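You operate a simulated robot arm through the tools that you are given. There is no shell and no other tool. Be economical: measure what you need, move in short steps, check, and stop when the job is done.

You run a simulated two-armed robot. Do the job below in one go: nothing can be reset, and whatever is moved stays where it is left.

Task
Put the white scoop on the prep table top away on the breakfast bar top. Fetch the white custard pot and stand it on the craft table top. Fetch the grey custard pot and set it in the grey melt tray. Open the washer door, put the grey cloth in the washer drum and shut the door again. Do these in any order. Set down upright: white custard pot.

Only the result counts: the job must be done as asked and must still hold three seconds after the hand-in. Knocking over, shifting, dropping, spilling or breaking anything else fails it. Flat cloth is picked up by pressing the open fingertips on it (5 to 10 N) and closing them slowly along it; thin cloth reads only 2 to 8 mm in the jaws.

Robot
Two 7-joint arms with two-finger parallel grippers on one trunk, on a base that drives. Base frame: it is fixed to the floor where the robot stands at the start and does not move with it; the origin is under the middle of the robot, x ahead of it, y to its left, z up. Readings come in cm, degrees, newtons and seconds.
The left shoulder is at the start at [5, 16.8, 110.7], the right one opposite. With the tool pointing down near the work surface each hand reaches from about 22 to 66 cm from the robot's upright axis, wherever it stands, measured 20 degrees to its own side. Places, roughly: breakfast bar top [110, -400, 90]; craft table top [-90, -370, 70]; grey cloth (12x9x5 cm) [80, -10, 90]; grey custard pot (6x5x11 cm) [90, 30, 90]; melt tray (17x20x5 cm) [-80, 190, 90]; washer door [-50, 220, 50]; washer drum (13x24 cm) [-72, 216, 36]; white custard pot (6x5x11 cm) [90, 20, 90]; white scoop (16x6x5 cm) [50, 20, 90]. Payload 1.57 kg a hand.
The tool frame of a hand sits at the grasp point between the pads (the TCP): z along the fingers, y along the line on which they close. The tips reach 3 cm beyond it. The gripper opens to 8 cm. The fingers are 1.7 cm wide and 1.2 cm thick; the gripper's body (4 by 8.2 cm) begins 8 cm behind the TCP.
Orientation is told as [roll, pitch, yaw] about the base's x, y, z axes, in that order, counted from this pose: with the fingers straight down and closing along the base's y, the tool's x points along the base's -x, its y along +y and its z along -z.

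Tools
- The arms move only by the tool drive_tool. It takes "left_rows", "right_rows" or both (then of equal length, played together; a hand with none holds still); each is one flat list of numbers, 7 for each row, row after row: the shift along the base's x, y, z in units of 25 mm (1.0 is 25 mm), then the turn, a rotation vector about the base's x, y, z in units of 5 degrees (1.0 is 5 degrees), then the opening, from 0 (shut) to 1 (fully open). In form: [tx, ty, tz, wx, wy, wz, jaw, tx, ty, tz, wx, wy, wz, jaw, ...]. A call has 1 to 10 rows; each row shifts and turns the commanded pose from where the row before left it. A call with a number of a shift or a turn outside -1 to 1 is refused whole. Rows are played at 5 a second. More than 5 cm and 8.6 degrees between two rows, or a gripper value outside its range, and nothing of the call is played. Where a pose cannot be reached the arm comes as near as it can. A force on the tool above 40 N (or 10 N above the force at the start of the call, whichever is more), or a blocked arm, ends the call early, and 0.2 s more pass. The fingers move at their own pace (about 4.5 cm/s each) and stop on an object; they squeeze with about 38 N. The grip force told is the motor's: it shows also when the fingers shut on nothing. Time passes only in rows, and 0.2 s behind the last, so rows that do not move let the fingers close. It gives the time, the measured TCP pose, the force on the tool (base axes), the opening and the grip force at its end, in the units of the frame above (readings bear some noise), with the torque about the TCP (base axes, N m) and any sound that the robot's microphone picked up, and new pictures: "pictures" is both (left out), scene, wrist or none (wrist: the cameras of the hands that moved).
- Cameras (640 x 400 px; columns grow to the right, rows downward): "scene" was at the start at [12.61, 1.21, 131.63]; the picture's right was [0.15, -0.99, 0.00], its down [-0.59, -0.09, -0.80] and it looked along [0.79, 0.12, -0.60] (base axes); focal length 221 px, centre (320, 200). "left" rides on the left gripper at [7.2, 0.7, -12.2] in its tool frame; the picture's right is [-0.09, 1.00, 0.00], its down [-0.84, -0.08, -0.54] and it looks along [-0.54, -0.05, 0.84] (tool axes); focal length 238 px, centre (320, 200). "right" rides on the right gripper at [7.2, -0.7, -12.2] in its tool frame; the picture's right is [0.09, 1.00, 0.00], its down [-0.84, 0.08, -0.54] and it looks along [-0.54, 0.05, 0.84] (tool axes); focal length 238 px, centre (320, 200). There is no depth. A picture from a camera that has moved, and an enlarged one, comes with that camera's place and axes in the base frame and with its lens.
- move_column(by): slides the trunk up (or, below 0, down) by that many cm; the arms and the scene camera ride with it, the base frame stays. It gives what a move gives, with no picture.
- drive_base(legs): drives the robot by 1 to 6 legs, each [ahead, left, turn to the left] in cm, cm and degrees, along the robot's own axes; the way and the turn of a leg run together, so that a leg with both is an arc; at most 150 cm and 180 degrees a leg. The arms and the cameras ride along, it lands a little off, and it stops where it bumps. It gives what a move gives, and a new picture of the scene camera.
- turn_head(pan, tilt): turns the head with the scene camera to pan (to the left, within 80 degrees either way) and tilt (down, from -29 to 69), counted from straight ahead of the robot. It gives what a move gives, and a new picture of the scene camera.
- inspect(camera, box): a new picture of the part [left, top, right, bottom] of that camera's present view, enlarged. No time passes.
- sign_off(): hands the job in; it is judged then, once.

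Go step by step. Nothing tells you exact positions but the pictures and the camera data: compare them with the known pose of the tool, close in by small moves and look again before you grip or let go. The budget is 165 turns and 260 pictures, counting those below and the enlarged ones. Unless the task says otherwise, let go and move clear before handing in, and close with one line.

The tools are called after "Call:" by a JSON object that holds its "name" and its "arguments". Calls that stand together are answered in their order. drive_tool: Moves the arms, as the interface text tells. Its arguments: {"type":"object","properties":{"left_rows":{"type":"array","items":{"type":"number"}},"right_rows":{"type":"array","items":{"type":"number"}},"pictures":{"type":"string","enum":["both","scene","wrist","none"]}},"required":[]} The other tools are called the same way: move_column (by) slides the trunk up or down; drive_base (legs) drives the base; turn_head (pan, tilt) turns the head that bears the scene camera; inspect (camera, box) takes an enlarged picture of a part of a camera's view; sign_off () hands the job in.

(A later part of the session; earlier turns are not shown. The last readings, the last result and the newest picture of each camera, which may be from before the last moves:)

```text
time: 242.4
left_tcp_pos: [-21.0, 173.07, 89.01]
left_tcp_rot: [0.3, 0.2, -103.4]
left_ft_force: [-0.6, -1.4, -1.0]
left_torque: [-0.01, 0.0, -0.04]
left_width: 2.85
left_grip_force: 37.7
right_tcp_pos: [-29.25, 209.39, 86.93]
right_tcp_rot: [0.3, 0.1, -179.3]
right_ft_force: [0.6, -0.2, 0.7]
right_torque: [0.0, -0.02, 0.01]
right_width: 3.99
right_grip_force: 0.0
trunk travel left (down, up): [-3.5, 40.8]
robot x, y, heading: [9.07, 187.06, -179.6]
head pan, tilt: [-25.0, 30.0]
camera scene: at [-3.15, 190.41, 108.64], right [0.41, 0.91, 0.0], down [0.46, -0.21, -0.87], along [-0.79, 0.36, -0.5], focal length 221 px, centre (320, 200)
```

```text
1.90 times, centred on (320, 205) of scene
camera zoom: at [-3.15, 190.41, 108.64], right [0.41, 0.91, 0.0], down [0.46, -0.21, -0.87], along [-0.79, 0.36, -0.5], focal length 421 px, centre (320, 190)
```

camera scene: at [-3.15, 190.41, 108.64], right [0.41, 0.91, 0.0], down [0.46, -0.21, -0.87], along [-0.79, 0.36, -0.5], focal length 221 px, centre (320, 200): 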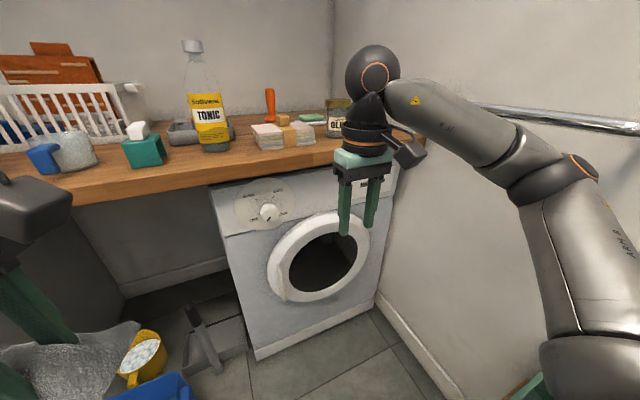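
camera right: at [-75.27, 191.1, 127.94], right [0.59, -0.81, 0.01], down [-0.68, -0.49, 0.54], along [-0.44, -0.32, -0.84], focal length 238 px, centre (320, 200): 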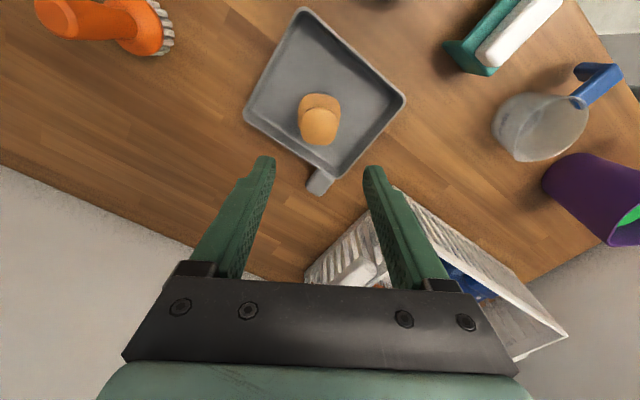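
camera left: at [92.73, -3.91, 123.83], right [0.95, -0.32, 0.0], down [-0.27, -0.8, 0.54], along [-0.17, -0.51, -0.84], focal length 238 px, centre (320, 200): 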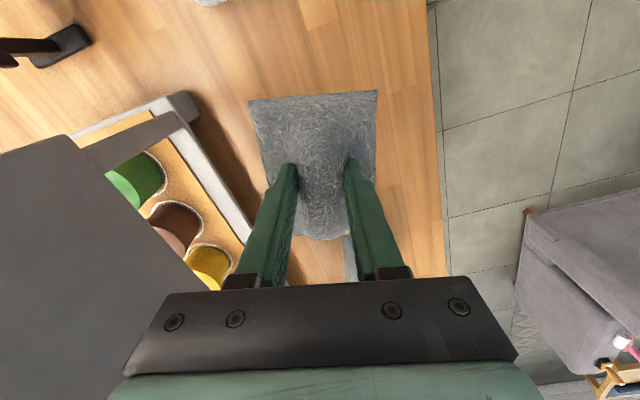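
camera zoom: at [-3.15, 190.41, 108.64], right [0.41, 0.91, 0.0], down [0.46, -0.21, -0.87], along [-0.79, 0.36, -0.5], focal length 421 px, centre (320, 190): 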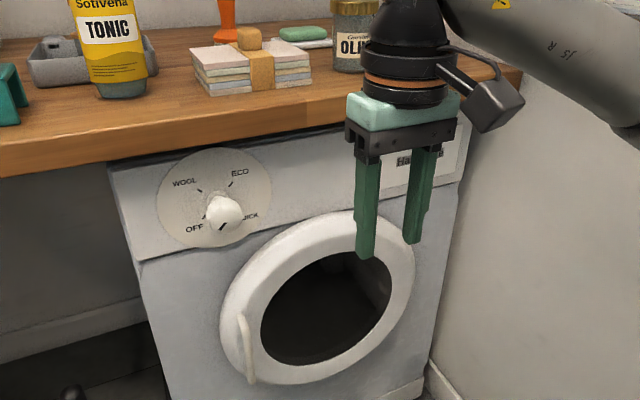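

The washer face is at x≈-59. The door is hinged on the right (y≈236), and its handle is a vertical bar at y≈199, z 41–56, x≈-53. I'll back off 15 cm and turn the right hand to point horizontally at it.

Call:
{"name": "drive_base", "arguments": {"legs": [[-13, 0, 0]]}}

Call:
{"name": "drive_tool", "arguments": {"right_rows": [-0.42, -0.12, -0.34, 0, 0.9, 0, 0.5, -0.42, -0.12, -0.34, 0, 0.9, 0, 0.5, -0.42, -0.12, -0.34, 0, 0.9, 0, 0.5, -0.42, -0.12, -0.34, 0, 0.9, 0, 0.5, -0.42, -0.12, -0.34, 0, 0.9, 0, 0.5, -0.42, -0.12, -0.34, 0, 0.9, 0, 0.5, -0.42, -0.12, -0.34, 0, 0.9, 0, 0.5, -0.42, -0.12, -0.34, 0, 0.9, 0, 0.5, -0.42, -0.12, -0.34, 0, 0.9, 0, 0.5, -0.42, -0.12, -0.34, 0, 0.9, 0, 0.5], "pictures": "scene"}}

```text
time: 243.7
left_tcp_pos: [-8.24, 173.02, 89.01]
left_tcp_rot: [0.2, 0.2, -103.5]
left_ft_force: [0.0, 0.0, -0.7]
left_torque: [0.0, -0.02, 0.0]
left_width: 2.86
left_grip_force: 38.0
right_tcp_pos: [-16.46, 209.53, 86.88]
right_tcp_rot: [0.4, 0.1, -179.4]
right_ft_force: [0.1, 0.7, 0.3]
right_torque: [0.03, 0.02, 0.01]
right_width: 3.99
right_grip_force: 0.0
trunk travel left (down, up): [-3.5, 40.8]
robot x, y, heading: [21.89, 186.98, -179.3]
head pan, tilt: [-25.0, 30.0]
camera scene: at [9.66, 190.53, 108.65], right [0.41, 0.91, 0.0], down [0.46, -0.21, -0.87], along [-0.79, 0.36, -0.5], focal length 221 px, centre (320, 200)
```

scene: 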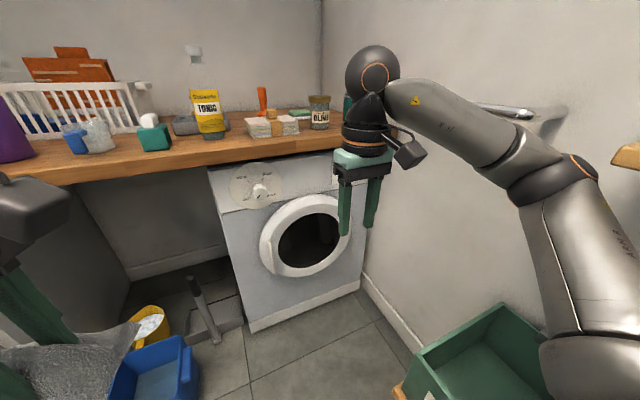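

```text
time: 245.9
left_tcp_pos: [-8.12, 173.04, 89.03]
left_tcp_rot: [0.3, 0.2, -103.5]
left_ft_force: [0.5, -0.7, -1.3]
left_torque: [0.03, -0.01, -0.05]
left_width: 2.87
left_grip_force: 38.0
right_tcp_pos: [-26.86, 206.47, 78.4]
right_tcp_rot: [-0.3, -45.0, -179.2]
right_ft_force: [0.1, 0.8, -0.1]
right_torque: [0.01, 0.02, -0.05]
right_width: 4.01
right_grip_force: 0.0
trunk travel left (down, up): [-3.5, 40.8]
robot x, y, heading: [21.84, 186.77, -179.4]
head pan, tilt: [-25.0, 30.0]
camera scene: at [9.66, 190.53, 108.65], right [0.41, 0.91, 0.0], down [0.46, -0.21, -0.87], along [-0.79, 0.36, -0.5], focal length 221 px, centre (320, 200)
```

scene: 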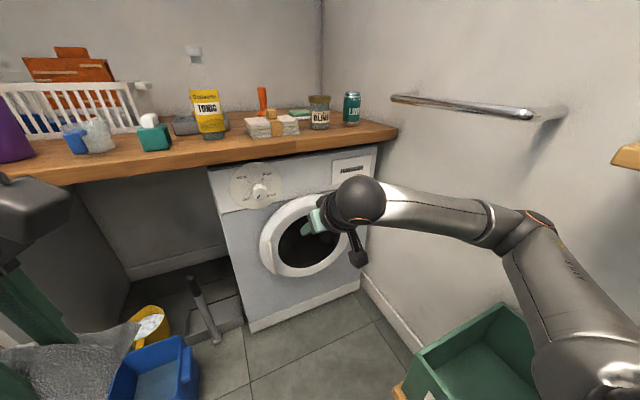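

Call:
{"name": "drive_tool", "arguments": {"right_rows": [-0.3, -0.14, -0.9, 0, 0.9, 0, 0.6, -0.3, -0.14, -0.9, 0, 0.9, 0, 0.6, -0.3, -0.14, -0.9, 0, 0.9, 0, 0.6, -0.3, -0.14, -0.9, 0, 0.9, 0, 0.6, -0.3, -0.14, -0.9, 0, 0.9, 0, 0.6, -0.3, -0.14, -0.9, 0, 0.9, 0, 0.6, -0.3, -0.14, -0.9, 0, 0.9, 0, 0.6, -0.3, -0.14, -0.9, 0, 0.9, 0, 0.6, -0.3, -0.14, -0.9, 0, 0.9, 0, 0.6, -0.3, -0.14, -0.9, 0, 0.9, 0, 0.6], "pictures": "both"}}

```text
time: 248.1
left_tcp_pos: [-8.2, 173.18, 88.9]
left_tcp_rot: [0.2, 0.2, -103.6]
left_ft_force: [0.3, -0.6, -0.3]
left_torque: [0.03, -0.01, 0.0]
left_width: 2.87
left_grip_force: 37.6
right_tcp_pos: [-29.58, 205.29, 70.67]
right_tcp_rot: [-0.6, -60.7, -178.8]
right_ft_force: [0.4, -0.5, 0.1]
right_torque: [-0.01, 0.02, 0.0]
right_width: 4.79
right_grip_force: 0.1
right hand out of reach, approached as far as the arm can: row 4, 5, 6, 7, 8, 9, 10
trunk travel left (down, up): [-3.5, 40.8]
robot x, y, heading: [21.93, 186.7, -179.6]
head pan, tilt: [-25.0, 30.0]
camera scene: at [9.66, 190.53, 108.65], right [0.41, 0.91, 0.0], down [0.46, -0.21, -0.87], along [-0.79, 0.36, -0.5], focal length 221 px, centre (320, 200)
camera right: at [-15.42, 206.17, 70.26], right [0.05, -0.99, -0.09], down [0.06, -0.08, 0.99], along [-1.0, -0.06, 0.06], focal length 238 px, centre (320, 200)
```

scene: 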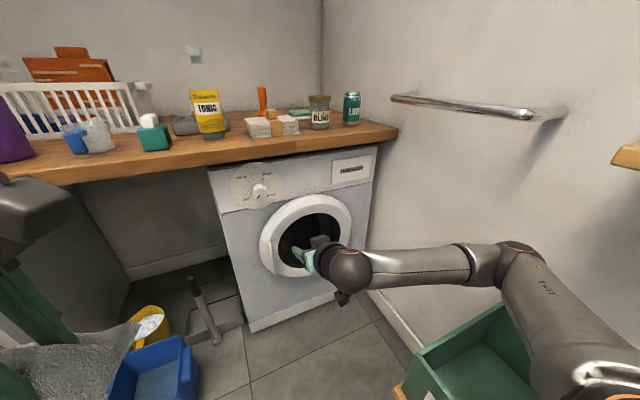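
right: 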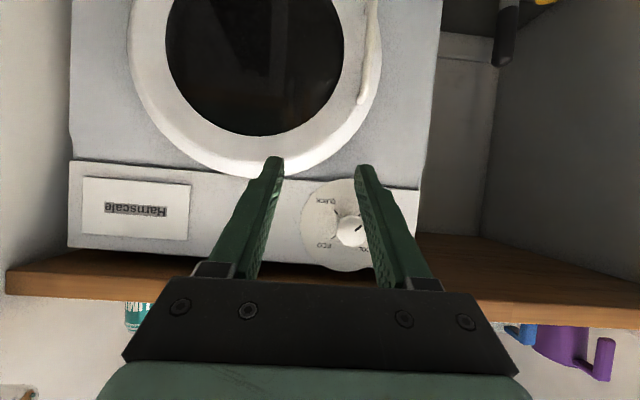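

The hand reached 60° pitch, which may suffice. I'll move it forward and down toward the handle.

Call:
{"name": "drive_tool", "arguments": {"right_rows": [-0.8, -0.2, -0.4, 0, 0, 0, 0.7, -0.8, -0.2, -0.5, 0, 0, 0, 0.7, -0.6, -0.2, -0.6, 0, 0, 0, 0.7, -0.4, -0.2, -0.6, 0, 0, 0, 0.7, -0.4, -0.2, -0.6, 0, 0, 0, 0.7], "pictures": "both"}}

```text
time: 249.3
left_tcp_pos: [-8.26, 173.11, 88.94]
left_tcp_rot: [0.3, 0.3, -103.6]
left_ft_force: [0.1, 0.0, -0.3]
left_torque: [-0.02, -0.05, -0.03]
left_width: 2.86
left_grip_force: 38.2
right_tcp_pos: [-37.02, 202.83, 63.88]
right_tcp_rot: [-0.7, -60.7, -178.9]
right_ft_force: [-0.2, -0.1, -0.3]
right_torque: [0.03, -0.01, -0.02]
right_width: 5.62
right_grip_force: 0.0
trunk travel left (down, up): [-3.5, 40.8]
robot x, y, heading: [21.94, 186.87, -179.5]
head pan, tilt: [-25.0, 30.0]
camera scene: at [9.67, 190.53, 108.65], right [0.41, 0.91, 0.0], down [0.46, -0.21, -0.87], along [-0.79, 0.36, -0.5], focal length 221 px, centre (320, 200)
camera right: at [-22.97, 203.67, 63.47], right [0.05, -0.99, -0.09], down [0.06, -0.08, 0.99], along [-1.0, -0.06, 0.06], focal length 238 px, centre (320, 200)
```

scene: 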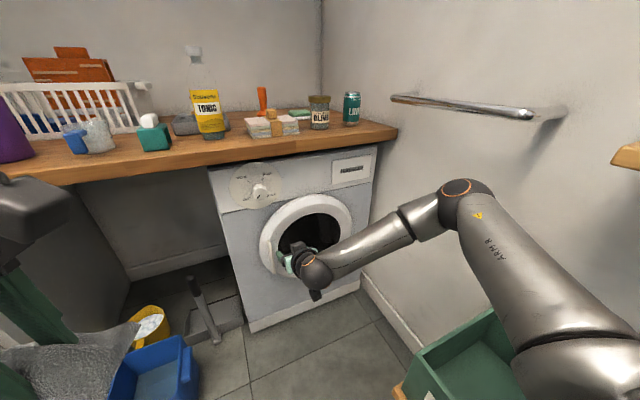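
right: 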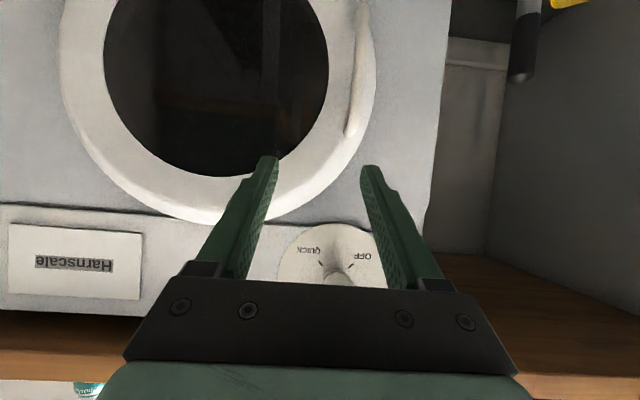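

Call:
{"name": "drive_tool", "arguments": {"right_rows": [-0.6, -0.31, -0.8, 0, 0, 0, 0.8, -0.7, -0.31, -0.8, 0, 0, 0, 0.8, -0.7, -0.31, -0.8, 0, 0, 0, 0.8, -0.7, -0.31, -0.8, 0, 0, 0, 0.8, -0.5, -0.31, -0.8, 0, 0, 0, 0.8, 0, 0, 0, 0, 0.9, 0, 0.8, 0, 0, 0, 0, 0.9, 0, 0.8], "pictures": "both"}}

```text
time: 250.9
left_tcp_pos: [-8.09, 173.24, 89.09]
left_tcp_rot: [0.3, 0.2, -103.5]
left_ft_force: [0.7, 0.0, -0.5]
left_torque: [0.01, 0.04, 0.05]
left_width: 2.89
left_grip_force: 37.9
right_tcp_pos: [-46.34, 195.92, 55.41]
right_tcp_rot: [-2.5, -68.4, -178.6]
right_ft_force: [6.2, 0.9, 1.1]
right_torque: [0.05, 0.01, -0.16]
right_width: 6.42
right_grip_force: 0.1
right hand out of reach, approached as far as the arm can: row 7
trunk travel left (down, up): [-3.5, 40.8]
robot x, y, heading: [22.29, 186.85, -179.7]
head pan, tilt: [-25.0, 30.0]
camera scene: at [9.71, 190.55, 108.66], right [0.41, 0.91, 0.0], down [0.45, -0.21, -0.87], along [-0.79, 0.36, -0.5], focal length 221 px, centre (320, 200)
camera right: at [-32.41, 196.46, 53.33], right [0.02, -0.99, -0.1], down [0.19, -0.1, 0.98], along [-0.98, -0.04, 0.19], focal length 238 px, centre (320, 200)
```

scene: 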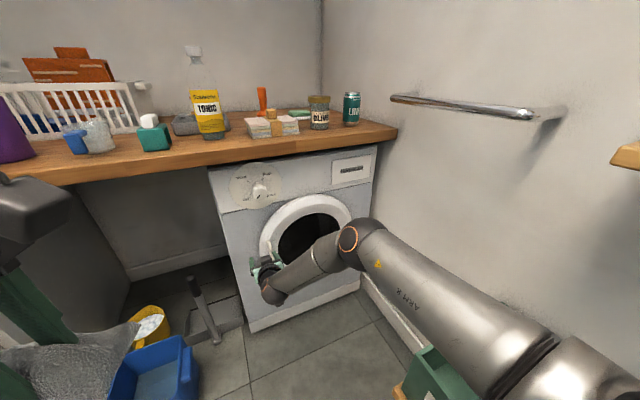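
right: 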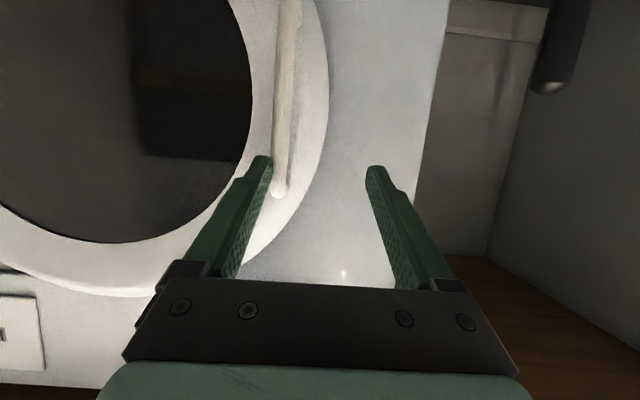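

The +y finger touches the bar, so I must shift 3.3 cm in +y. I'll back off a bit, shift and move forward around it.

Call:
{"name": "drive_tool", "arguments": {"right_rows": [0.8, 0, 0, 0, 0, 0, 0.9, 0, 0.6, 0, 0, 0, 0, 0.9, 0, 0.7, -0.2, 0, 0, 0, 0.9, -0.3, 0, -0.2, 0, 0, 0, 0.9], "pictures": "wrist"}}

```text
time: 251.9
left_tcp_pos: [-8.13, 173.17, 89.04]
left_tcp_rot: [0.2, 0.2, -103.5]
left_ft_force: [0.4, 0.7, -0.1]
left_torque: [-0.02, -0.02, -0.01]
left_width: 2.87
left_grip_force: 38.1
right_tcp_pos: [-46.73, 195.17, 57.21]
right_tcp_rot: [-1.6, -69.3, -178.4]
right_ft_force: [7.6, 0.6, 3.4]
right_torque: [0.1, 0.01, -0.38]
right_width: 7.27
right_grip_force: 1.0
right hand out of reach, approached as far as the arm can: row 1, 2, 3
trunk travel left (down, up): [-3.5, 40.8]
robot x, y, heading: [22.1, 186.81, -179.8]
head pan, tilt: [-25.0, 30.0]
camera right: at [-32.73, 195.81, 54.75], right [0.03, -0.99, -0.1], down [0.21, -0.09, 0.97], along [-0.98, -0.05, 0.21], focal length 238 px, centre (320, 200)
```

right: 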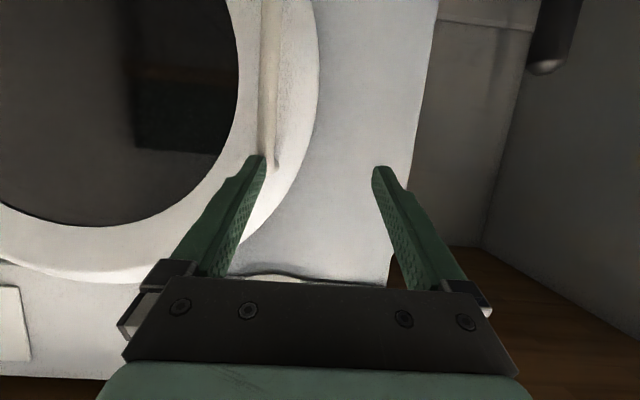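

The steep pitch is at the joint limit. I'll return to about 58° and back off before aligning again.

Call:
{"name": "drive_tool", "arguments": {"right_rows": [0.6, 0, 0.2, 0, -0.8, 0, 0.9, 0.6, 0.2, 0, 0, -0.8, 0, 0.9, 0.4, 0.5, 0, 0.1, -0.6, 0, 0.9, 0, 0.6, -0.2, 0.1, 0, 0, 0.9, 0, 0.6, -0.3, 0, 0, 0, 0.9], "pictures": "wrist"}}

```text
time: 253.1
left_tcp_pos: [-8.24, 173.12, 88.91]
left_tcp_rot: [0.3, 0.2, -103.5]
left_ft_force: [0.8, -0.1, -0.9]
left_torque: [-0.01, -0.01, 0.0]
left_width: 2.89
left_grip_force: 38.0
right_tcp_pos: [-42.67, 200.11, 56.23]
right_tcp_rot: [-2.5, -58.7, -177.2]
right_ft_force: [-0.6, -1.0, -0.1]
right_torque: [-0.02, -0.03, 0.0]
right_width: 7.21
right_grip_force: 0.1
trunk travel left (down, up): [-3.5, 40.8]
robot x, y, heading: [21.79, 187.15, -179.5]
head pan, tilt: [-25.0, 30.0]
camera right: at [-28.47, 200.89, 56.47], right [0.06, -0.99, -0.1], down [0.03, -0.1, 0.99], along [-1.0, -0.06, 0.02], focal length 238 px, centre (320, 200)
```

right: 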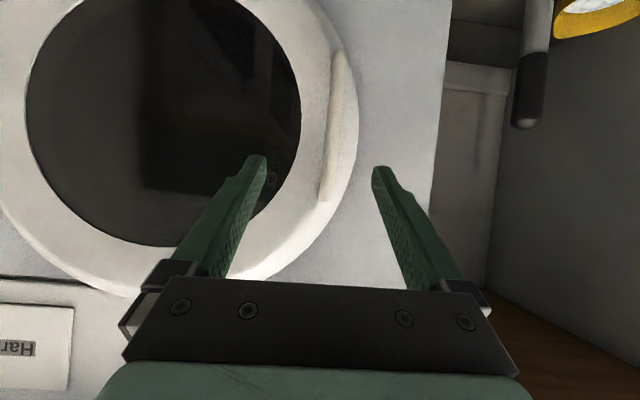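

The bar is between the fingers now. I'll advance along the tool direction around it.

Call:
{"name": "drive_tool", "arguments": {"right_rows": [-0.7, -0.08, -0.5, 0, 0, 0, 0.9, -0.7, -0.08, -0.5, 0, 0, 0, 0.9, -0.7, -0.08, -0.5, 0, 0, 0, 0.9, -0.7, 0, -0.5, 0, 0, 0, 0.9], "pictures": "both"}}

```text
time: 254.1
left_tcp_pos: [-8.2, 172.97, 89.08]
left_tcp_rot: [0.3, 0.2, -103.6]
left_ft_force: [-1.1, -0.7, -0.5]
left_torque: [-0.01, 0.0, -0.02]
left_width: 2.89
left_grip_force: 38.8
right_tcp_pos: [-49.61, 199.45, 51.26]
right_tcp_rot: [-2.5, -58.6, -177.3]
right_ft_force: [0.2, 0.3, -0.1]
right_torque: [-0.01, 0.0, 0.0]
right_width: 7.21
right_grip_force: 0.0
trunk travel left (down, up): [-3.5, 40.8]
robot x, y, heading: [22.0, 186.76, -179.5]
head pan, tilt: [-25.0, 30.0]
camera scene: at [9.67, 190.53, 108.65], right [0.41, 0.91, 0.0], down [0.46, -0.21, -0.87], along [-0.79, 0.36, -0.5], focal length 221 px, centre (320, 200)
camera right: at [-35.46, 200.31, 51.42], right [0.06, -0.99, -0.1], down [0.03, -0.1, 0.99], along [-1.0, -0.06, 0.02], focal length 238 px, centre (320, 200)
```

scene: 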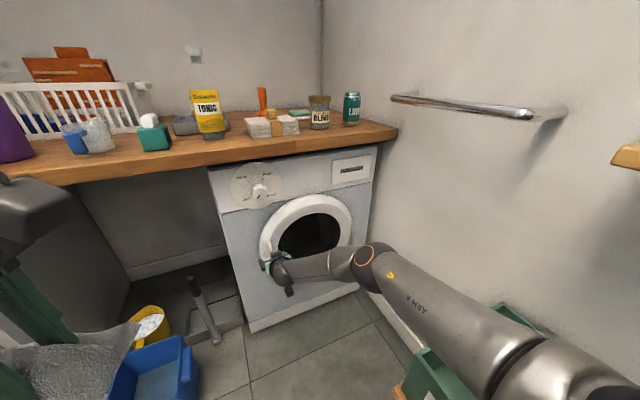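
right: 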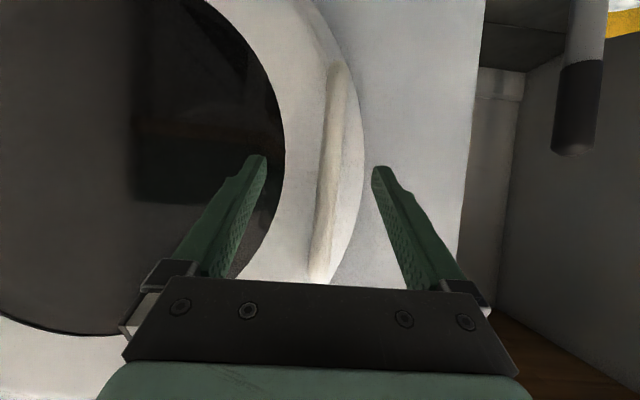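

Call:
{"name": "drive_tool", "arguments": {"right_rows": [-0.5, 0, -0.3, 0, 0, 0, 0.9, 0, 0, 0, 0, 0, 0, 0.4, 0, 0, 0, 0, 0, 0, 0, 0, 0, 0, 0, 0, 0, 0, 0, 0, 0, 0, 0, 0, 0, 0, 0, 0, 0, 0, 0, 0], "pictures": "wrist"}}

```text
time: 254.5
left_tcp_pos: [-8.0, 173.24, 89.01]
left_tcp_rot: [0.2, 0.3, -103.6]
left_ft_force: [0.4, -0.9, 0.3]
left_torque: [-0.03, 0.01, 0.04]
left_width: 2.89
left_grip_force: 38.1
right_tcp_pos: [-50.21, 199.47, 49.89]
right_tcp_rot: [-2.0, -58.2, -178.2]
right_ft_force: [1.3, 2.7, -0.2]
right_torque: [-0.15, 0.18, 0.19]
right_width: 5.7
right_grip_force: 2.4
trunk travel left (down, up): [-3.5, 40.8]
robot x, y, heading: [22.13, 187.12, -179.9]
head pan, tilt: [-25.0, 30.0]
stopped in row 2 (right hand): the force on the tool passed its limit (the readings are from after the stop); the commanded pose is now the measured one
camera right: at [-35.98, 200.2, 50.36], right [0.05, -0.99, -0.1], down [0.02, -0.1, 1.0], along [-1.0, -0.05, 0.01], focal length 238 px, centre (320, 200)
```

right: 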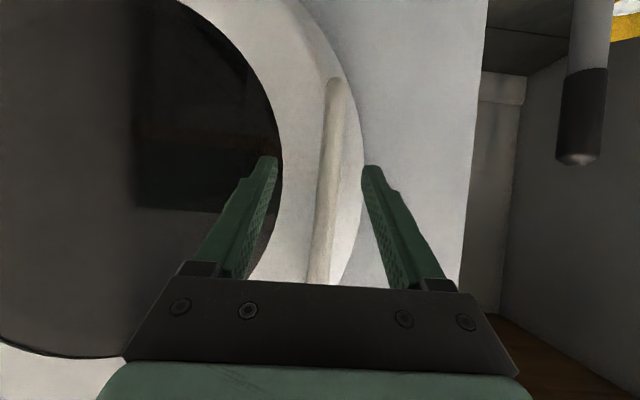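

Call:
{"name": "drive_tool", "arguments": {"right_rows": [0.3, 0, 0.2, 0, 0, 0, 0.6, 0, 0, 0, 0, 0, 0, 0.3, 0, 0, 0, 0, 0, 0, 0, 0, 0, 0, 0, 0, 0, 0, 0, 0, 0, 0, 0, 0, 0], "pictures": "wrist"}}

```text
time: 255.7
left_tcp_pos: [-8.14, 173.11, 89.07]
left_tcp_rot: [0.4, 0.2, -103.5]
left_ft_force: [0.5, 0.1, -1.7]
left_torque: [-0.01, -0.01, 0.0]
left_width: 2.89
left_grip_force: 38.3
right_tcp_pos: [-49.29, 198.96, 50.53]
right_tcp_rot: [-1.5, -58.1, -178.1]
right_ft_force: [1.3, -8.1, 0.4]
right_torque: [-0.57, 0.37, 0.06]
right_width: 1.29
right_grip_force: 29.9
trunk travel left (down, up): [-3.5, 40.8]
robot x, y, heading: [21.93, 186.67, -179.4]
head pan, tilt: [-25.0, 30.0]
camera right: at [-35.31, 199.91, 50.86], right [0.06, -0.99, -0.09], down [0.02, -0.09, 1.0], along [-1.0, -0.06, 0.01], focal length 238 px, centre (320, 200)
```

right: 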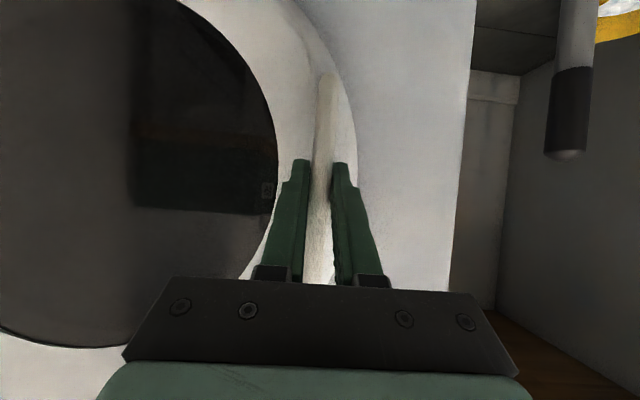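

The bar is gripped. I'll pull along the hinge arc for the first 10°.

Call:
{"name": "drive_tool", "arguments": {"right_rows": [0.64, 0.12, 0, 0, 0, 0.4, 0, 0.64, 0.15, 0, 0, 0, 0.4, 0, 0.62, 0.2, 0, 0, 0, 0.4, 0, 0.62, 0.2, 0, 0, 0, 0.4, 0], "pictures": "both"}}

```text
time: 256.7
left_tcp_pos: [-8.13, 173.24, 88.97]
left_tcp_rot: [0.4, 0.2, -103.5]
left_ft_force: [0.0, 0.2, -0.9]
left_torque: [-0.04, 0.03, 0.03]
left_width: 2.86
left_grip_force: 38.3
right_tcp_pos: [-47.08, 199.57, 50.55]
right_tcp_rot: [-1.7, -58.0, -174.8]
right_ft_force: [4.7, -14.4, -0.7]
right_torque: [-0.68, 0.55, 0.05]
right_width: 1.29
right_grip_force: 30.1
right hand out of reach, approached as far as the arm can: row 2, 3, 4
trunk travel left (down, up): [-3.5, 40.8]
robot x, y, heading: [22.01, 186.79, -179.5]
head pan, tilt: [-25.0, 30.0]
camera scene: at [9.76, 190.51, 108.65], right [0.42, 0.91, 0.0], down [0.45, -0.21, -0.87], along [-0.79, 0.36, -0.5], focal length 221 px, centre (320, 200)
camera right: at [-32.97, 201.15, 50.87], right [0.11, -0.99, -0.09], down [0.02, -0.09, 1.0], along [-0.99, -0.11, 0.01], focal length 238 px, centre (320, 200)
```

scene: 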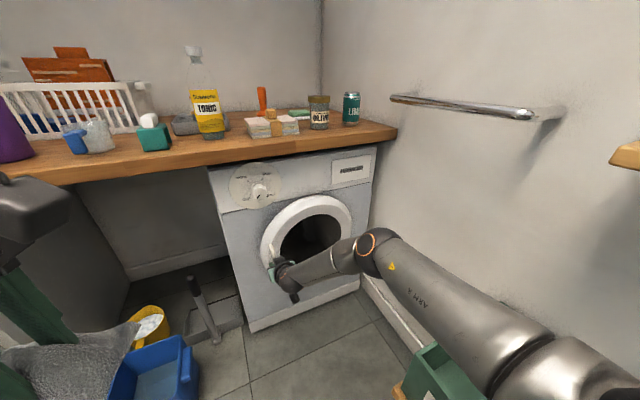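
right: 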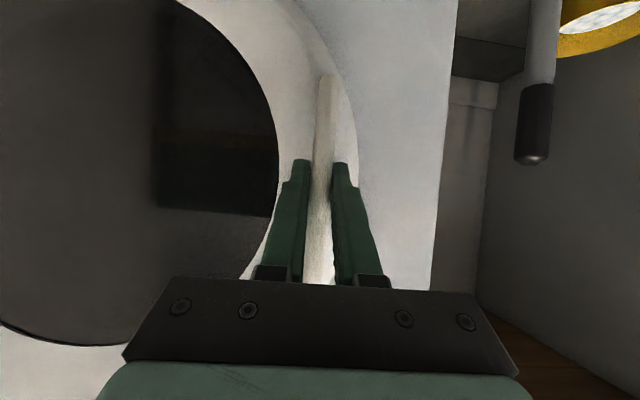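

The door has started to open, but the arm alone can't pull further back. I'll use the base to pull.

Call:
{"name": "drive_base", "arguments": {"legs": [[-3, -0.5, 0], [-3, -0.7, 0]]}}

```text
time: 258.0
left_tcp_pos: [-2.25, 174.5, 88.93]
left_tcp_rot: [0.3, 0.2, -103.6]
left_ft_force: [-0.5, -0.6, -0.4]
left_torque: [0.01, -0.02, 0.01]
left_width: 2.87
left_grip_force: 38.1
right_tcp_pos: [-41.29, 201.31, 50.47]
right_tcp_rot: [-2.2, -58.2, -175.0]
right_ft_force: [-0.5, 3.6, -3.5]
right_torque: [-0.63, 0.05, -0.12]
right_width: 1.26
right_grip_force: 29.7
trunk travel left (down, up): [-3.5, 40.8]
robot x, y, heading: [28.43, 188.16, -179.6]
head pan, tilt: [-25.0, 30.0]
camera scene: at [15.69, 191.83, 108.64], right [0.42, 0.91, 0.0], down [0.46, -0.21, -0.87], along [-0.79, 0.36, -0.5], focal length 221 px, centre (320, 200)
```

scene: 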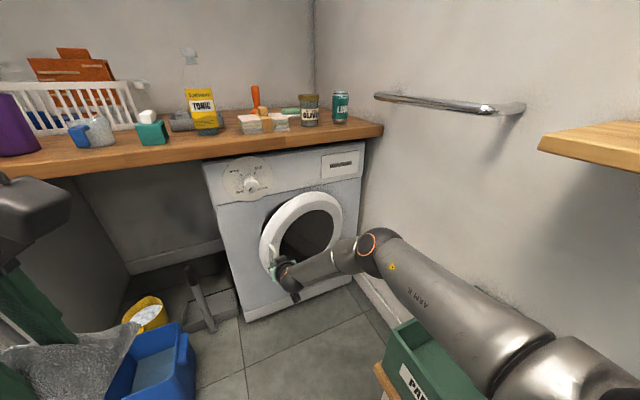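

That works well. I'll keep y constant on the base (the bench is close) and let the arm supply the +y part.

Call:
{"name": "drive_tool", "arguments": {"right_rows": [0, 0.3, 0, 0, 0, 0, 0], "pictures": "none"}}

Call:
{"name": "drive_base", "arguments": {"legs": [[-3, -0.6, 0]]}}

Call:
{"name": "drive_tool", "arguments": {"right_rows": [0, 0.4, 0, 0, 0, 0.3, 0], "pictures": "none"}}

Call:
{"name": "drive_base", "arguments": {"legs": [[-3, -0.4, 0]]}}

Call:
{"name": "drive_tool", "arguments": {"right_rows": [0, 0.5, 0, 0, 0, 0.3, 0], "pictures": "wrist"}}

```text
time: 258.4
left_tcp_pos: [-2.06, 174.42, 89.03]
left_tcp_rot: [0.4, 0.2, -103.5]
left_ft_force: [0.4, 0.9, -0.9]
left_torque: [-0.02, 0.01, 0.0]
left_width: 2.86
left_grip_force: 38.0
right_tcp_pos: [-40.99, 201.39, 50.45]
right_tcp_rot: [-1.8, -57.9, -174.9]
right_ft_force: [3.8, -14.2, 1.5]
right_torque: [-0.66, 0.69, 0.09]
right_width: 1.3
right_grip_force: 30.0
trunk travel left (down, up): [-3.5, 40.8]
robot x, y, heading: [28.05, 188.07, -179.6]
head pan, tilt: [-25.0, 30.0]
```

```text
time: 259.2
left_tcp_pos: [0.8, 175.11, 88.95]
left_tcp_rot: [0.3, 0.2, -103.6]
left_ft_force: [-0.6, 0.0, -0.9]
left_torque: [0.03, 0.02, 0.04]
left_width: 2.87
left_grip_force: 38.5
right_tcp_pos: [-38.16, 202.77, 50.53]
right_tcp_rot: [-2.3, -58.0, -175.1]
right_ft_force: [4.0, -6.5, -1.1]
right_torque: [-0.66, -0.27, -0.07]
right_width: 1.27
right_grip_force: 29.9
trunk travel left (down, up): [-3.5, 40.8]
robot x, y, heading: [30.72, 189.05, -179.7]
head pan, tilt: [-25.0, 30.0]
camera scene: at [18.69, 192.43, 108.64], right [0.42, 0.91, 0.0], down [0.45, -0.21, -0.87], along [-0.79, 0.36, -0.5], focal length 221 px, centre (320, 200)
```

scene: 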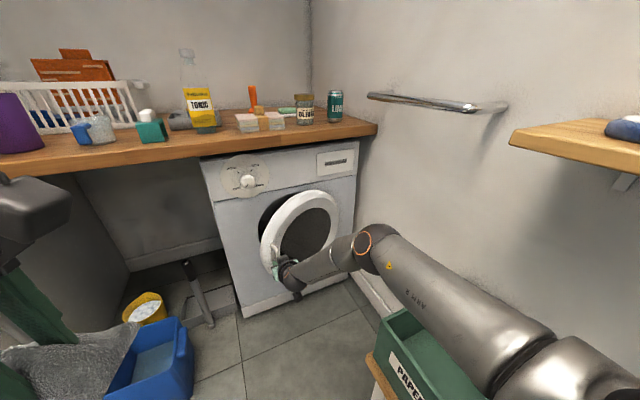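

```text
time: 259.6
left_tcp_pos: [0.82, 175.09, 88.99]
left_tcp_rot: [0.2, 0.2, -103.6]
left_ft_force: [0.3, -0.8, -0.4]
left_torque: [0.0, -0.02, 0.02]
left_width: 2.89
left_grip_force: 38.2
right_tcp_pos: [-38.18, 202.81, 50.48]
right_tcp_rot: [-2.0, -58.0, -175.2]
right_ft_force: [-1.0, -0.1, -0.7]
right_torque: [-0.63, 0.12, -0.02]
right_width: 1.29
right_grip_force: 29.6
right hand out of reach, approached as far as the arm can: row 1
trunk travel left (down, up): [-3.5, 40.8]
robot x, y, heading: [30.5, 188.6, -179.6]
head pan, tilt: [-25.0, 30.0]
```

```text
time: 260.5
left_tcp_pos: [3.6, 175.65, 88.92]
left_tcp_rot: [0.4, 0.2, -103.6]
left_ft_force: [0.2, -0.4, -1.3]
left_torque: [0.05, -0.02, -0.01]
left_width: 2.87
left_grip_force: 38.4
right_tcp_pos: [-35.58, 204.2, 50.54]
right_tcp_rot: [-2.9, -58.3, -175.6]
right_ft_force: [-17.6, 29.2, -7.6]
right_torque: [-0.53, 0.0, -0.15]
right_width: 1.3
right_grip_force: 29.6
trunk travel left (down, up): [-3.5, 40.8]
robot x, y, heading: [33.85, 189.13, -179.7]
head pan, tilt: [-25.0, 30.0]
camera scene: at [21.51, 192.99, 108.61], right [0.42, 0.91, 0.0], down [0.46, -0.21, -0.86], along [-0.79, 0.36, -0.5], focal length 221 px, centre (320, 200)
```

scene: 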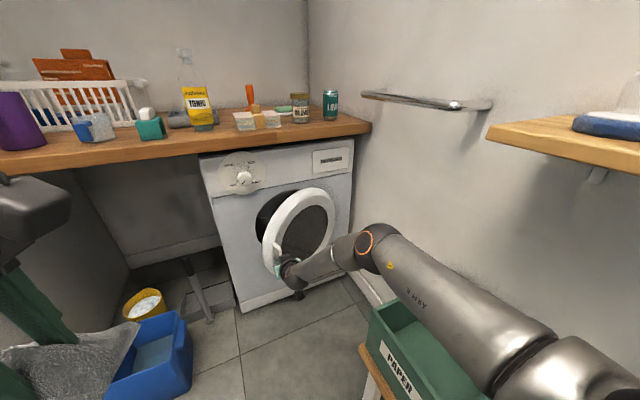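

```text
time: 260.9
left_tcp_pos: [3.76, 175.56, 88.97]
left_tcp_rot: [0.3, 0.2, -103.7]
left_ft_force: [0.1, -0.4, -0.5]
left_torque: [-0.01, 0.01, 0.01]
left_width: 2.9
left_grip_force: 38.3
right_tcp_pos: [-35.6, 204.19, 50.52]
right_tcp_rot: [-2.8, -58.3, -175.6]
right_ft_force: [-0.8, 1.6, -3.4]
right_torque: [-0.59, 0.03, -0.09]
right_width: 1.3
right_grip_force: 29.9
right hand out of reach, approached as far as the arm can: row 1
trunk travel left (down, up): [-3.5, 40.8]
robot x, y, heading: [33.94, 189.39, -179.9]
head pan, tilt: [-25.0, 30.0]
camera right: at [-21.34, 205.45, 50.82], right [0.08, -0.99, -0.1], down [0.02, -0.1, 0.99], along [-1.0, -0.08, 0.02], focal length 238 px, centre (320, 200)
```

right: 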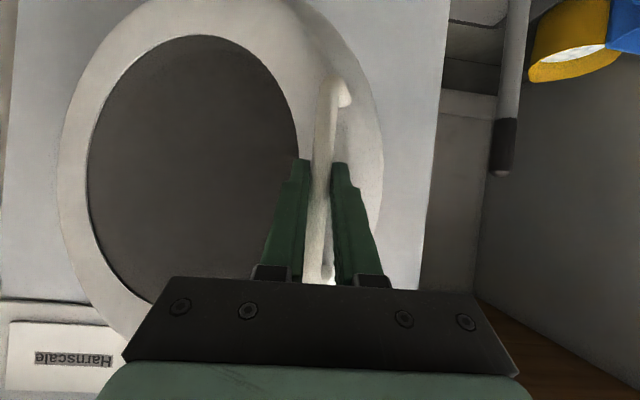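

The door is about 23° open. To get +y motion without nearing the bench, I'll turn the base slightly right while backing.

Call:
{"name": "drive_base", "arguments": {"legs": [[-2.3, 0, -1.7], [-2.0, 0, -1.9]]}}

Call:
{"name": "drive_base", "arguments": {"legs": [[-1.8, 0, -2.0], [-1.5, 0, -2.1]]}}

```text
time: 262.1
left_tcp_pos: [7.26, 177.27, 88.87]
left_tcp_rot: [0.3, 0.2, -107.2]
left_ft_force: [0.1, 1.1, -0.9]
left_torque: [0.0, -0.02, -0.01]
left_width: 2.89
left_grip_force: 38.0
right_tcp_pos: [-30.13, 208.27, 50.44]
right_tcp_rot: [-3.0, -58.3, -179.1]
right_ft_force: [3.9, -3.7, -4.9]
right_torque: [-0.6, 0.16, -0.04]
right_width: 1.3
right_grip_force: 30.0
trunk travel left (down, up): [-3.5, 40.8]
robot x, y, heading: [37.89, 189.04, 176.7]
head pan, tilt: [-25.0, 30.0]
camera scene: at [26.17, 193.56, 108.64], right [0.47, 0.88, 0.0], down [0.44, -0.24, -0.87], along [-0.76, 0.41, -0.5], focal length 221 px, centre (320, 200)
```

scene: 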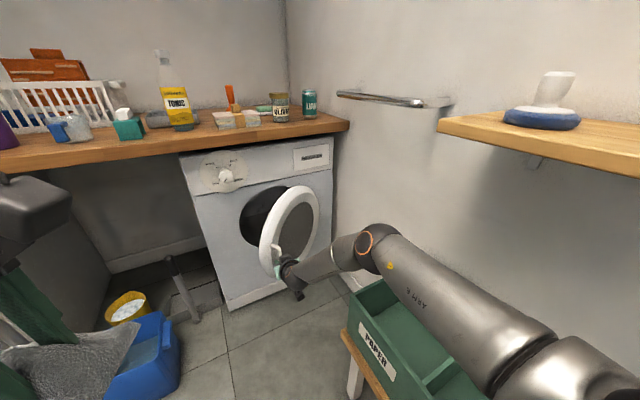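

```text
time: 263.2
left_tcp_pos: [9.61, 179.45, 88.91]
left_tcp_rot: [0.5, 0.3, -111.3]
left_ft_force: [0.5, -0.1, -1.0]
left_torque: [0.02, 0.02, -0.01]
left_width: 2.87
left_grip_force: 37.8
right_tcp_pos: [-25.33, 213.15, 50.57]
right_tcp_rot: [-3.0, -58.3, 176.7]
right_ft_force: [-19.2, 14.8, -8.8]
right_torque: [-0.53, 0.07, -0.08]
right_width: 1.27
right_grip_force: 30.0
trunk travel left (down, up): [-3.5, 40.8]
robot x, y, heading: [41.63, 188.78, 172.7]
head pan, tilt: [-25.0, 30.0]
camera scene: at [29.7, 194.18, 108.62], right [0.54, 0.84, 0.0], down [0.42, -0.27, -0.87], along [-0.73, 0.46, -0.5], focal length 221 px, centre (320, 200)
```

scene: 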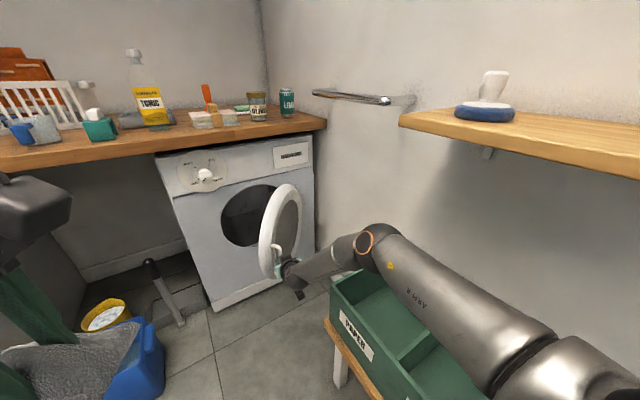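

The door is about 45° open. I'll release the handle, retreat, and see if the door stays.

Call:
{"name": "drive_tool", "arguments": {"right_rows": [0, 0, 0, 0, 0, 0, 0.5, 0, 0, 0, 0, 0, 0, 0.8, 0, 0, 0, 0, 0, 0, 0.9, 0.6, -0.05, 0.35, 0, 0, 0, 0.9, 0.7, -0.05, 0.4, 0, 0, 0, 0.9, 0.7, -0.05, 0.4, 0, 0, 0, 0.9], "pictures": "both"}}

```text
time: 264.6
left_tcp_pos: [9.79, 179.38, 89.03]
left_tcp_rot: [0.3, 0.2, -111.3]
left_ft_force: [0.1, 0.3, 0.4]
left_torque: [0.01, 0.02, 0.03]
left_width: 2.85
left_grip_force: 38.0
right_tcp_pos: [-24.6, 213.08, 51.21]
right_tcp_rot: [-3.3, -58.3, 176.7]
right_ft_force: [0.1, -0.6, 1.3]
right_torque: [0.01, -0.03, -0.01]
right_width: 7.21
right_grip_force: 0.1
right hand out of reach, approached as far as the arm can: row 4, 5, 6
trunk travel left (down, up): [-3.5, 40.8]
robot x, y, heading: [41.58, 188.69, 172.5]
head pan, tilt: [-25.0, 30.0]
camera scene: at [29.83, 194.11, 108.65], right [0.54, 0.84, 0.0], down [0.42, -0.27, -0.87], along [-0.73, 0.46, -0.5], focal length 221 px, centre (320, 200)
camera right: at [-10.41, 212.28, 51.46], right [-0.06, -0.99, -0.11], down [0.01, -0.11, 0.99], along [-1.0, 0.05, 0.02], focal length 238 px, centre (320, 200)
```

scene: 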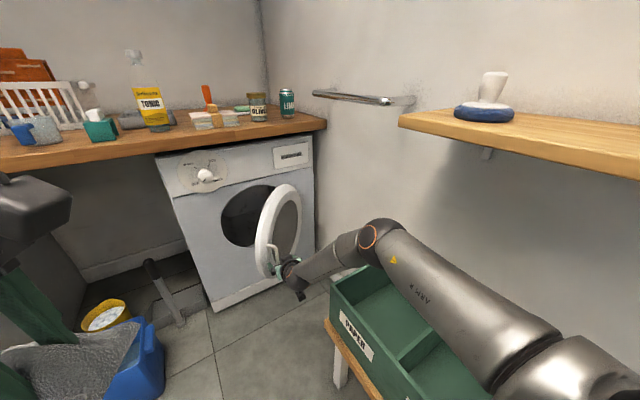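
right: 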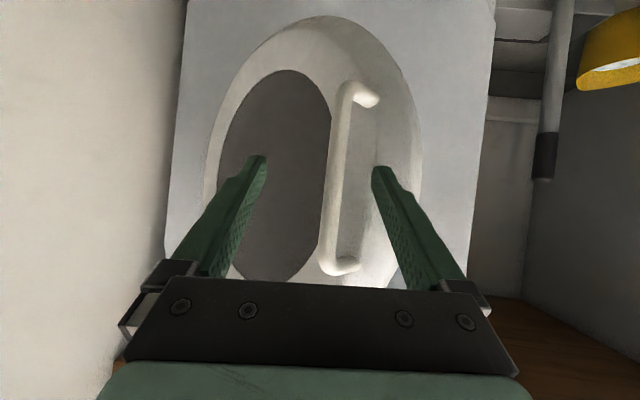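

The door stays put. I'll retreat with the base.

Call:
{"name": "drive_base", "arguments": {"legs": [[-12, 0, 0]]}}

Call:
{"name": "drive_tool", "arguments": {"right_rows": [0, -0.5, 0.5, 0, -0.9, 0, 0.3, 0, -0.5, 0.8, 0, -0.9, 0, 0.3, 0, -0.5, 0.8, 0, -0.9, 0, 0.3, 0, -0.5, 0.8, 0, -0.9, 0, 0.3, 0, -0.3, 0.8, 0, -0.9, 0, 0.3, 0, 0, 0.8, 0, -0.9, 0, 0.3], "pictures": "scene"}}

```text
time: 265.9
left_tcp_pos: [21.67, 177.81, 88.95]
left_tcp_rot: [0.3, 0.2, -111.3]
left_ft_force: [0.1, 0.1, -0.5]
left_torque: [0.0, 0.02, -0.02]
left_width: 2.87
left_grip_force: 38.0
right_tcp_pos: [-12.56, 211.5, 51.13]
right_tcp_rot: [-3.3, -58.4, 176.9]
right_ft_force: [-0.3, -0.1, 0.2]
right_torque: [-0.03, 0.0, -0.01]
right_width: 7.21
right_grip_force: 0.0
trunk travel left (down, up): [-3.5, 40.8]
robot x, y, heading: [53.44, 187.31, 172.8]
head pan, tilt: [-25.0, 30.0]
camera scene: at [41.73, 192.57, 108.65], right [0.54, 0.84, 0.0], down [0.42, -0.27, -0.87], along [-0.73, 0.46, -0.5], focal length 221 px, centre (320, 200)
```

scene: 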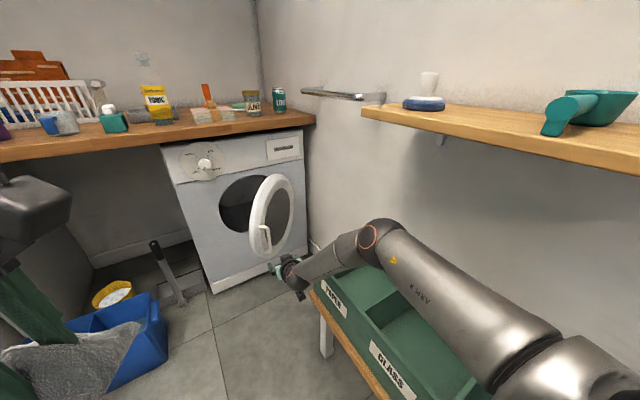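

```text
time: 267.2
left_tcp_pos: [21.64, 177.84, 88.95]
left_tcp_rot: [0.3, 0.2, -111.3]
left_ft_force: [0.2, -0.5, -0.7]
left_torque: [-0.04, 0.01, 0.01]
left_width: 2.89
left_grip_force: 37.9
right_tcp_pos: [-12.68, 205.84, 62.41]
right_tcp_rot: [-5.0, -31.2, 178.1]
right_ft_force: [0.0, 0.0, 0.4]
right_torque: [-0.05, 0.0, -0.01]
right_width: 2.4
right_grip_force: 0.1
trunk travel left (down, up): [-3.5, 40.8]
robot x, y, heading: [53.52, 187.02, 172.8]
head pan, tilt: [-25.0, 30.0]
camera scene: at [41.73, 192.57, 108.64], right [0.54, 0.84, 0.0], down [0.42, -0.27, -0.87], along [-0.73, 0.46, -0.5], focal length 221 px, centre (320, 200)
```

scene: 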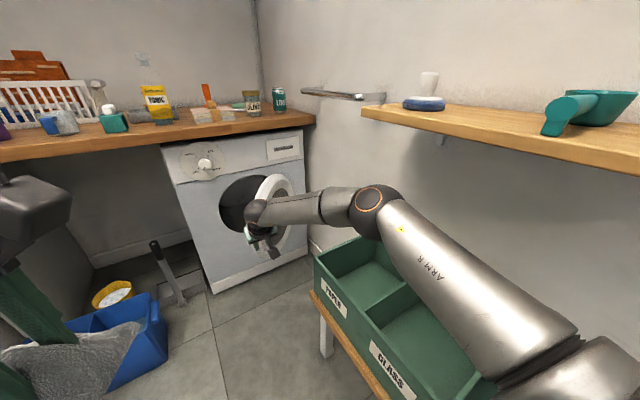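

The arm is free and the door is about 45–50° open. I'll bring the right arm back to a tucked pose and check its elbow, since the nook is narrow.

Call:
{"name": "drive_tool", "arguments": {"right_rows": [0.6, 0, 1, 0, -0.7, 0, 0.3, 0.6, 0, 1, 0, -0.7, 0, 0.3, 0.8, 0, 1, 0, -0.7, 0, 0.3, 0.9, 0, 1, 0, -0.7, 0, 0.3, 0.9, 0, 1, 0, -0.7, 0, 0.3, 0.9, 0, 1, 0, -0.7, 0, 0.3, 0.9, 0, 1, 0, -0.7, 0, 0.3, 0.9, -0.2, 1, 0, -0.7, 0, 0.3, 0.9, -0.2, 1, 0, -0.6, 0, 0.3, 0.9, -0.2, 1, 0, 0, 0, 0.3], "pictures": "none"}}

Call:
{"name": "drive_tool", "arguments": {"right_rows": [0.8, -0.3, 0, 0, 0, 0, 0, 0.8, -0.3, 0, 0, 0, 0, 0, 0.8, -0.3, 0, 0, 0, 0, 0, 0.8, 0, 0, 0, 0, 0, 0], "pictures": "none"}}

Call:
{"name": "turn_head", "arguments": {"pan": -60, "tilt": 35}}

```text
time: 269.4
left_tcp_pos: [21.68, 177.79, 89.05]
left_tcp_rot: [0.3, 0.1, -111.3]
left_ft_force: [0.1, 0.9, -0.5]
left_torque: [-0.01, -0.02, 0.0]
left_width: 2.88
left_grip_force: 38.3
right_tcp_pos: [8.16, 204.28, 87.3]
right_tcp_rot: [-6.0, -0.3, 178.3]
right_ft_force: [0.8, -0.4, -0.5]
right_torque: [-0.04, 0.02, 0.0]
right_width: 2.38
right_grip_force: 0.1
trunk travel left (down, up): [-3.5, 40.8]
robot x, y, heading: [53.36, 186.97, 172.8]
head pan, tilt: [-25.0, 30.0]
```

```text
time: 270.4
left_tcp_pos: [21.58, 177.66, 88.87]
left_tcp_rot: [0.1, 0.4, -111.4]
left_ft_force: [0.5, -0.3, -0.9]
left_torque: [-0.01, -0.03, 0.01]
left_width: 2.89
left_grip_force: 38.3
right_tcp_pos: [16.06, 201.65, 87.21]
right_tcp_rot: [-6.2, -0.1, 178.5]
right_ft_force: [0.1, 0.6, 0.6]
right_torque: [0.0, 0.0, 0.0]
right_width: 0.0
right_grip_force: 21.0
trunk travel left (down, up): [-3.5, 40.8]
robot x, y, heading: [53.42, 187.32, 172.6]
head pan, tilt: [-25.0, 30.0]
```

```text
time: 271.5
left_tcp_pos: [21.54, 177.59, 88.96]
left_tcp_rot: [0.2, 0.5, -111.4]
left_ft_force: [0.2, -0.5, -0.7]
left_torque: [0.0, 0.01, -0.02]
left_width: 2.91
left_grip_force: 37.6
right_tcp_pos: [16.06, 201.59, 87.31]
right_tcp_rot: [-6.3, -0.2, 178.5]
right_ft_force: [0.1, -0.4, 0.0]
right_torque: [-0.02, -0.02, 0.01]
right_width: 0.0
right_grip_force: 21.5
trunk travel left (down, up): [-3.5, 40.8]
robot x, y, heading: [53.25, 187.2, 172.6]
head pan, tilt: [-60.0, 35.0]
camera scene: at [45.9, 195.52, 107.88], right [0.92, 0.39, 0.0], down [0.22, -0.53, -0.82], along [-0.32, 0.76, -0.57], focal length 221 px, centre (320, 200)
```

scene: 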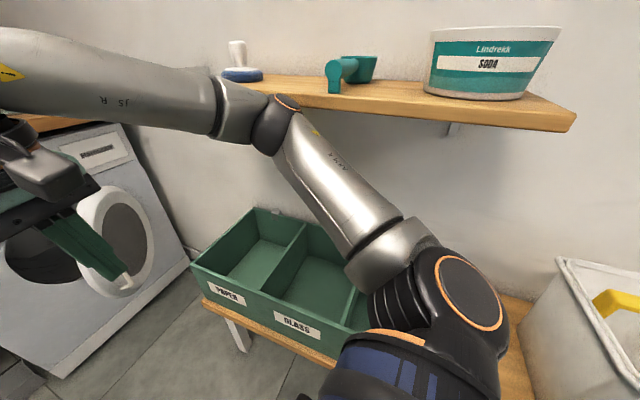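

The elbow has room at this heading. To open the door wider I'll use the closed right fingers as a pusher on the door's inner edge: set heading 180, pitch the hand 45° and sweep by turning the base right.

Call:
{"name": "drive_base", "arguments": {"legs": [[0, 0, 7]]}}

Call:
{"name": "drive_tool", "arguments": {"right_rows": [-0.9, -0.1, 0, -0.15, 0.9, 0, 0, -0.9, -0.1, 0, -0.15, 0.9, 0, 0, -0.9, -0.1, -0.4, -0.15, 0.9, 0, 0, -0.9, 0, -1, -0.15, 0.9, 0, 0, -0.9, 0, -1, -0.15, 0.9, 0, 0, -0.9, 0, -1, -0.15, 0.9, 0, 0, -0.9, 0, -1, -0.15, 0.9, 0, 0, -0.9, 0, -1, -0.15, 0.9, 0, 0, -0.9, 0, -1, 0, 0.9, 0, 0, -0.9, 0, -1, 0, 0.9, 0, 0], "pictures": "none"}}

```text
time: 272.4
left_tcp_pos: [22.95, 174.07, 89.05]
left_tcp_rot: [0.4, 0.2, -104.4]
left_ft_force: [-0.3, 0.0, 0.3]
left_torque: [-0.03, 0.01, 0.05]
left_width: 2.85
left_grip_force: 37.8
right_tcp_pos: [14.54, 197.3, 87.38]
right_tcp_rot: [-6.0, -0.3, -174.8]
right_ft_force: [0.6, 0.6, 0.7]
right_torque: [0.01, -0.02, 0.02]
right_width: 0.02
right_grip_force: 20.9
trunk travel left (down, up): [-3.5, 40.8]
robot x, y, heading: [53.66, 186.86, 179.6]
head pan, tilt: [-60.0, 35.0]
camera scene: at [44.99, 194.91, 107.87], right [0.87, 0.49, 0.0], down [0.28, -0.5, -0.82], along [-0.4, 0.71, -0.57], focal length 221 px, centre (320, 200)
```

scene: 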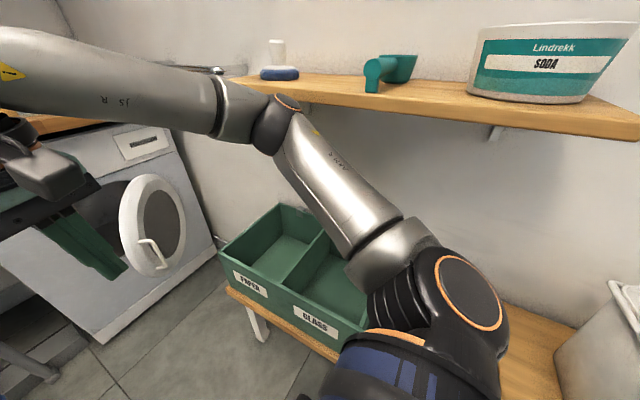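

```text
time: 274.6
left_tcp_pos: [22.92, 173.96, 88.91]
left_tcp_rot: [0.3, 0.2, -104.5]
left_ft_force: [-0.1, 0.2, -0.5]
left_torque: [0.01, 0.02, 0.0]
left_width: 2.91
left_grip_force: 38.0
right_tcp_pos: [-7.91, 196.61, 68.77]
right_tcp_rot: [-3.7, -45.8, -175.2]
right_ft_force: [-0.7, 0.6, -0.4]
right_torque: [0.01, 0.02, -0.02]
right_width: 0.0
right_grip_force: 21.4
trunk travel left (down, up): [-3.5, 40.8]
robot x, y, heading: [53.13, 187.18, 179.7]
head pan, tilt: [-60.0, 35.0]
```

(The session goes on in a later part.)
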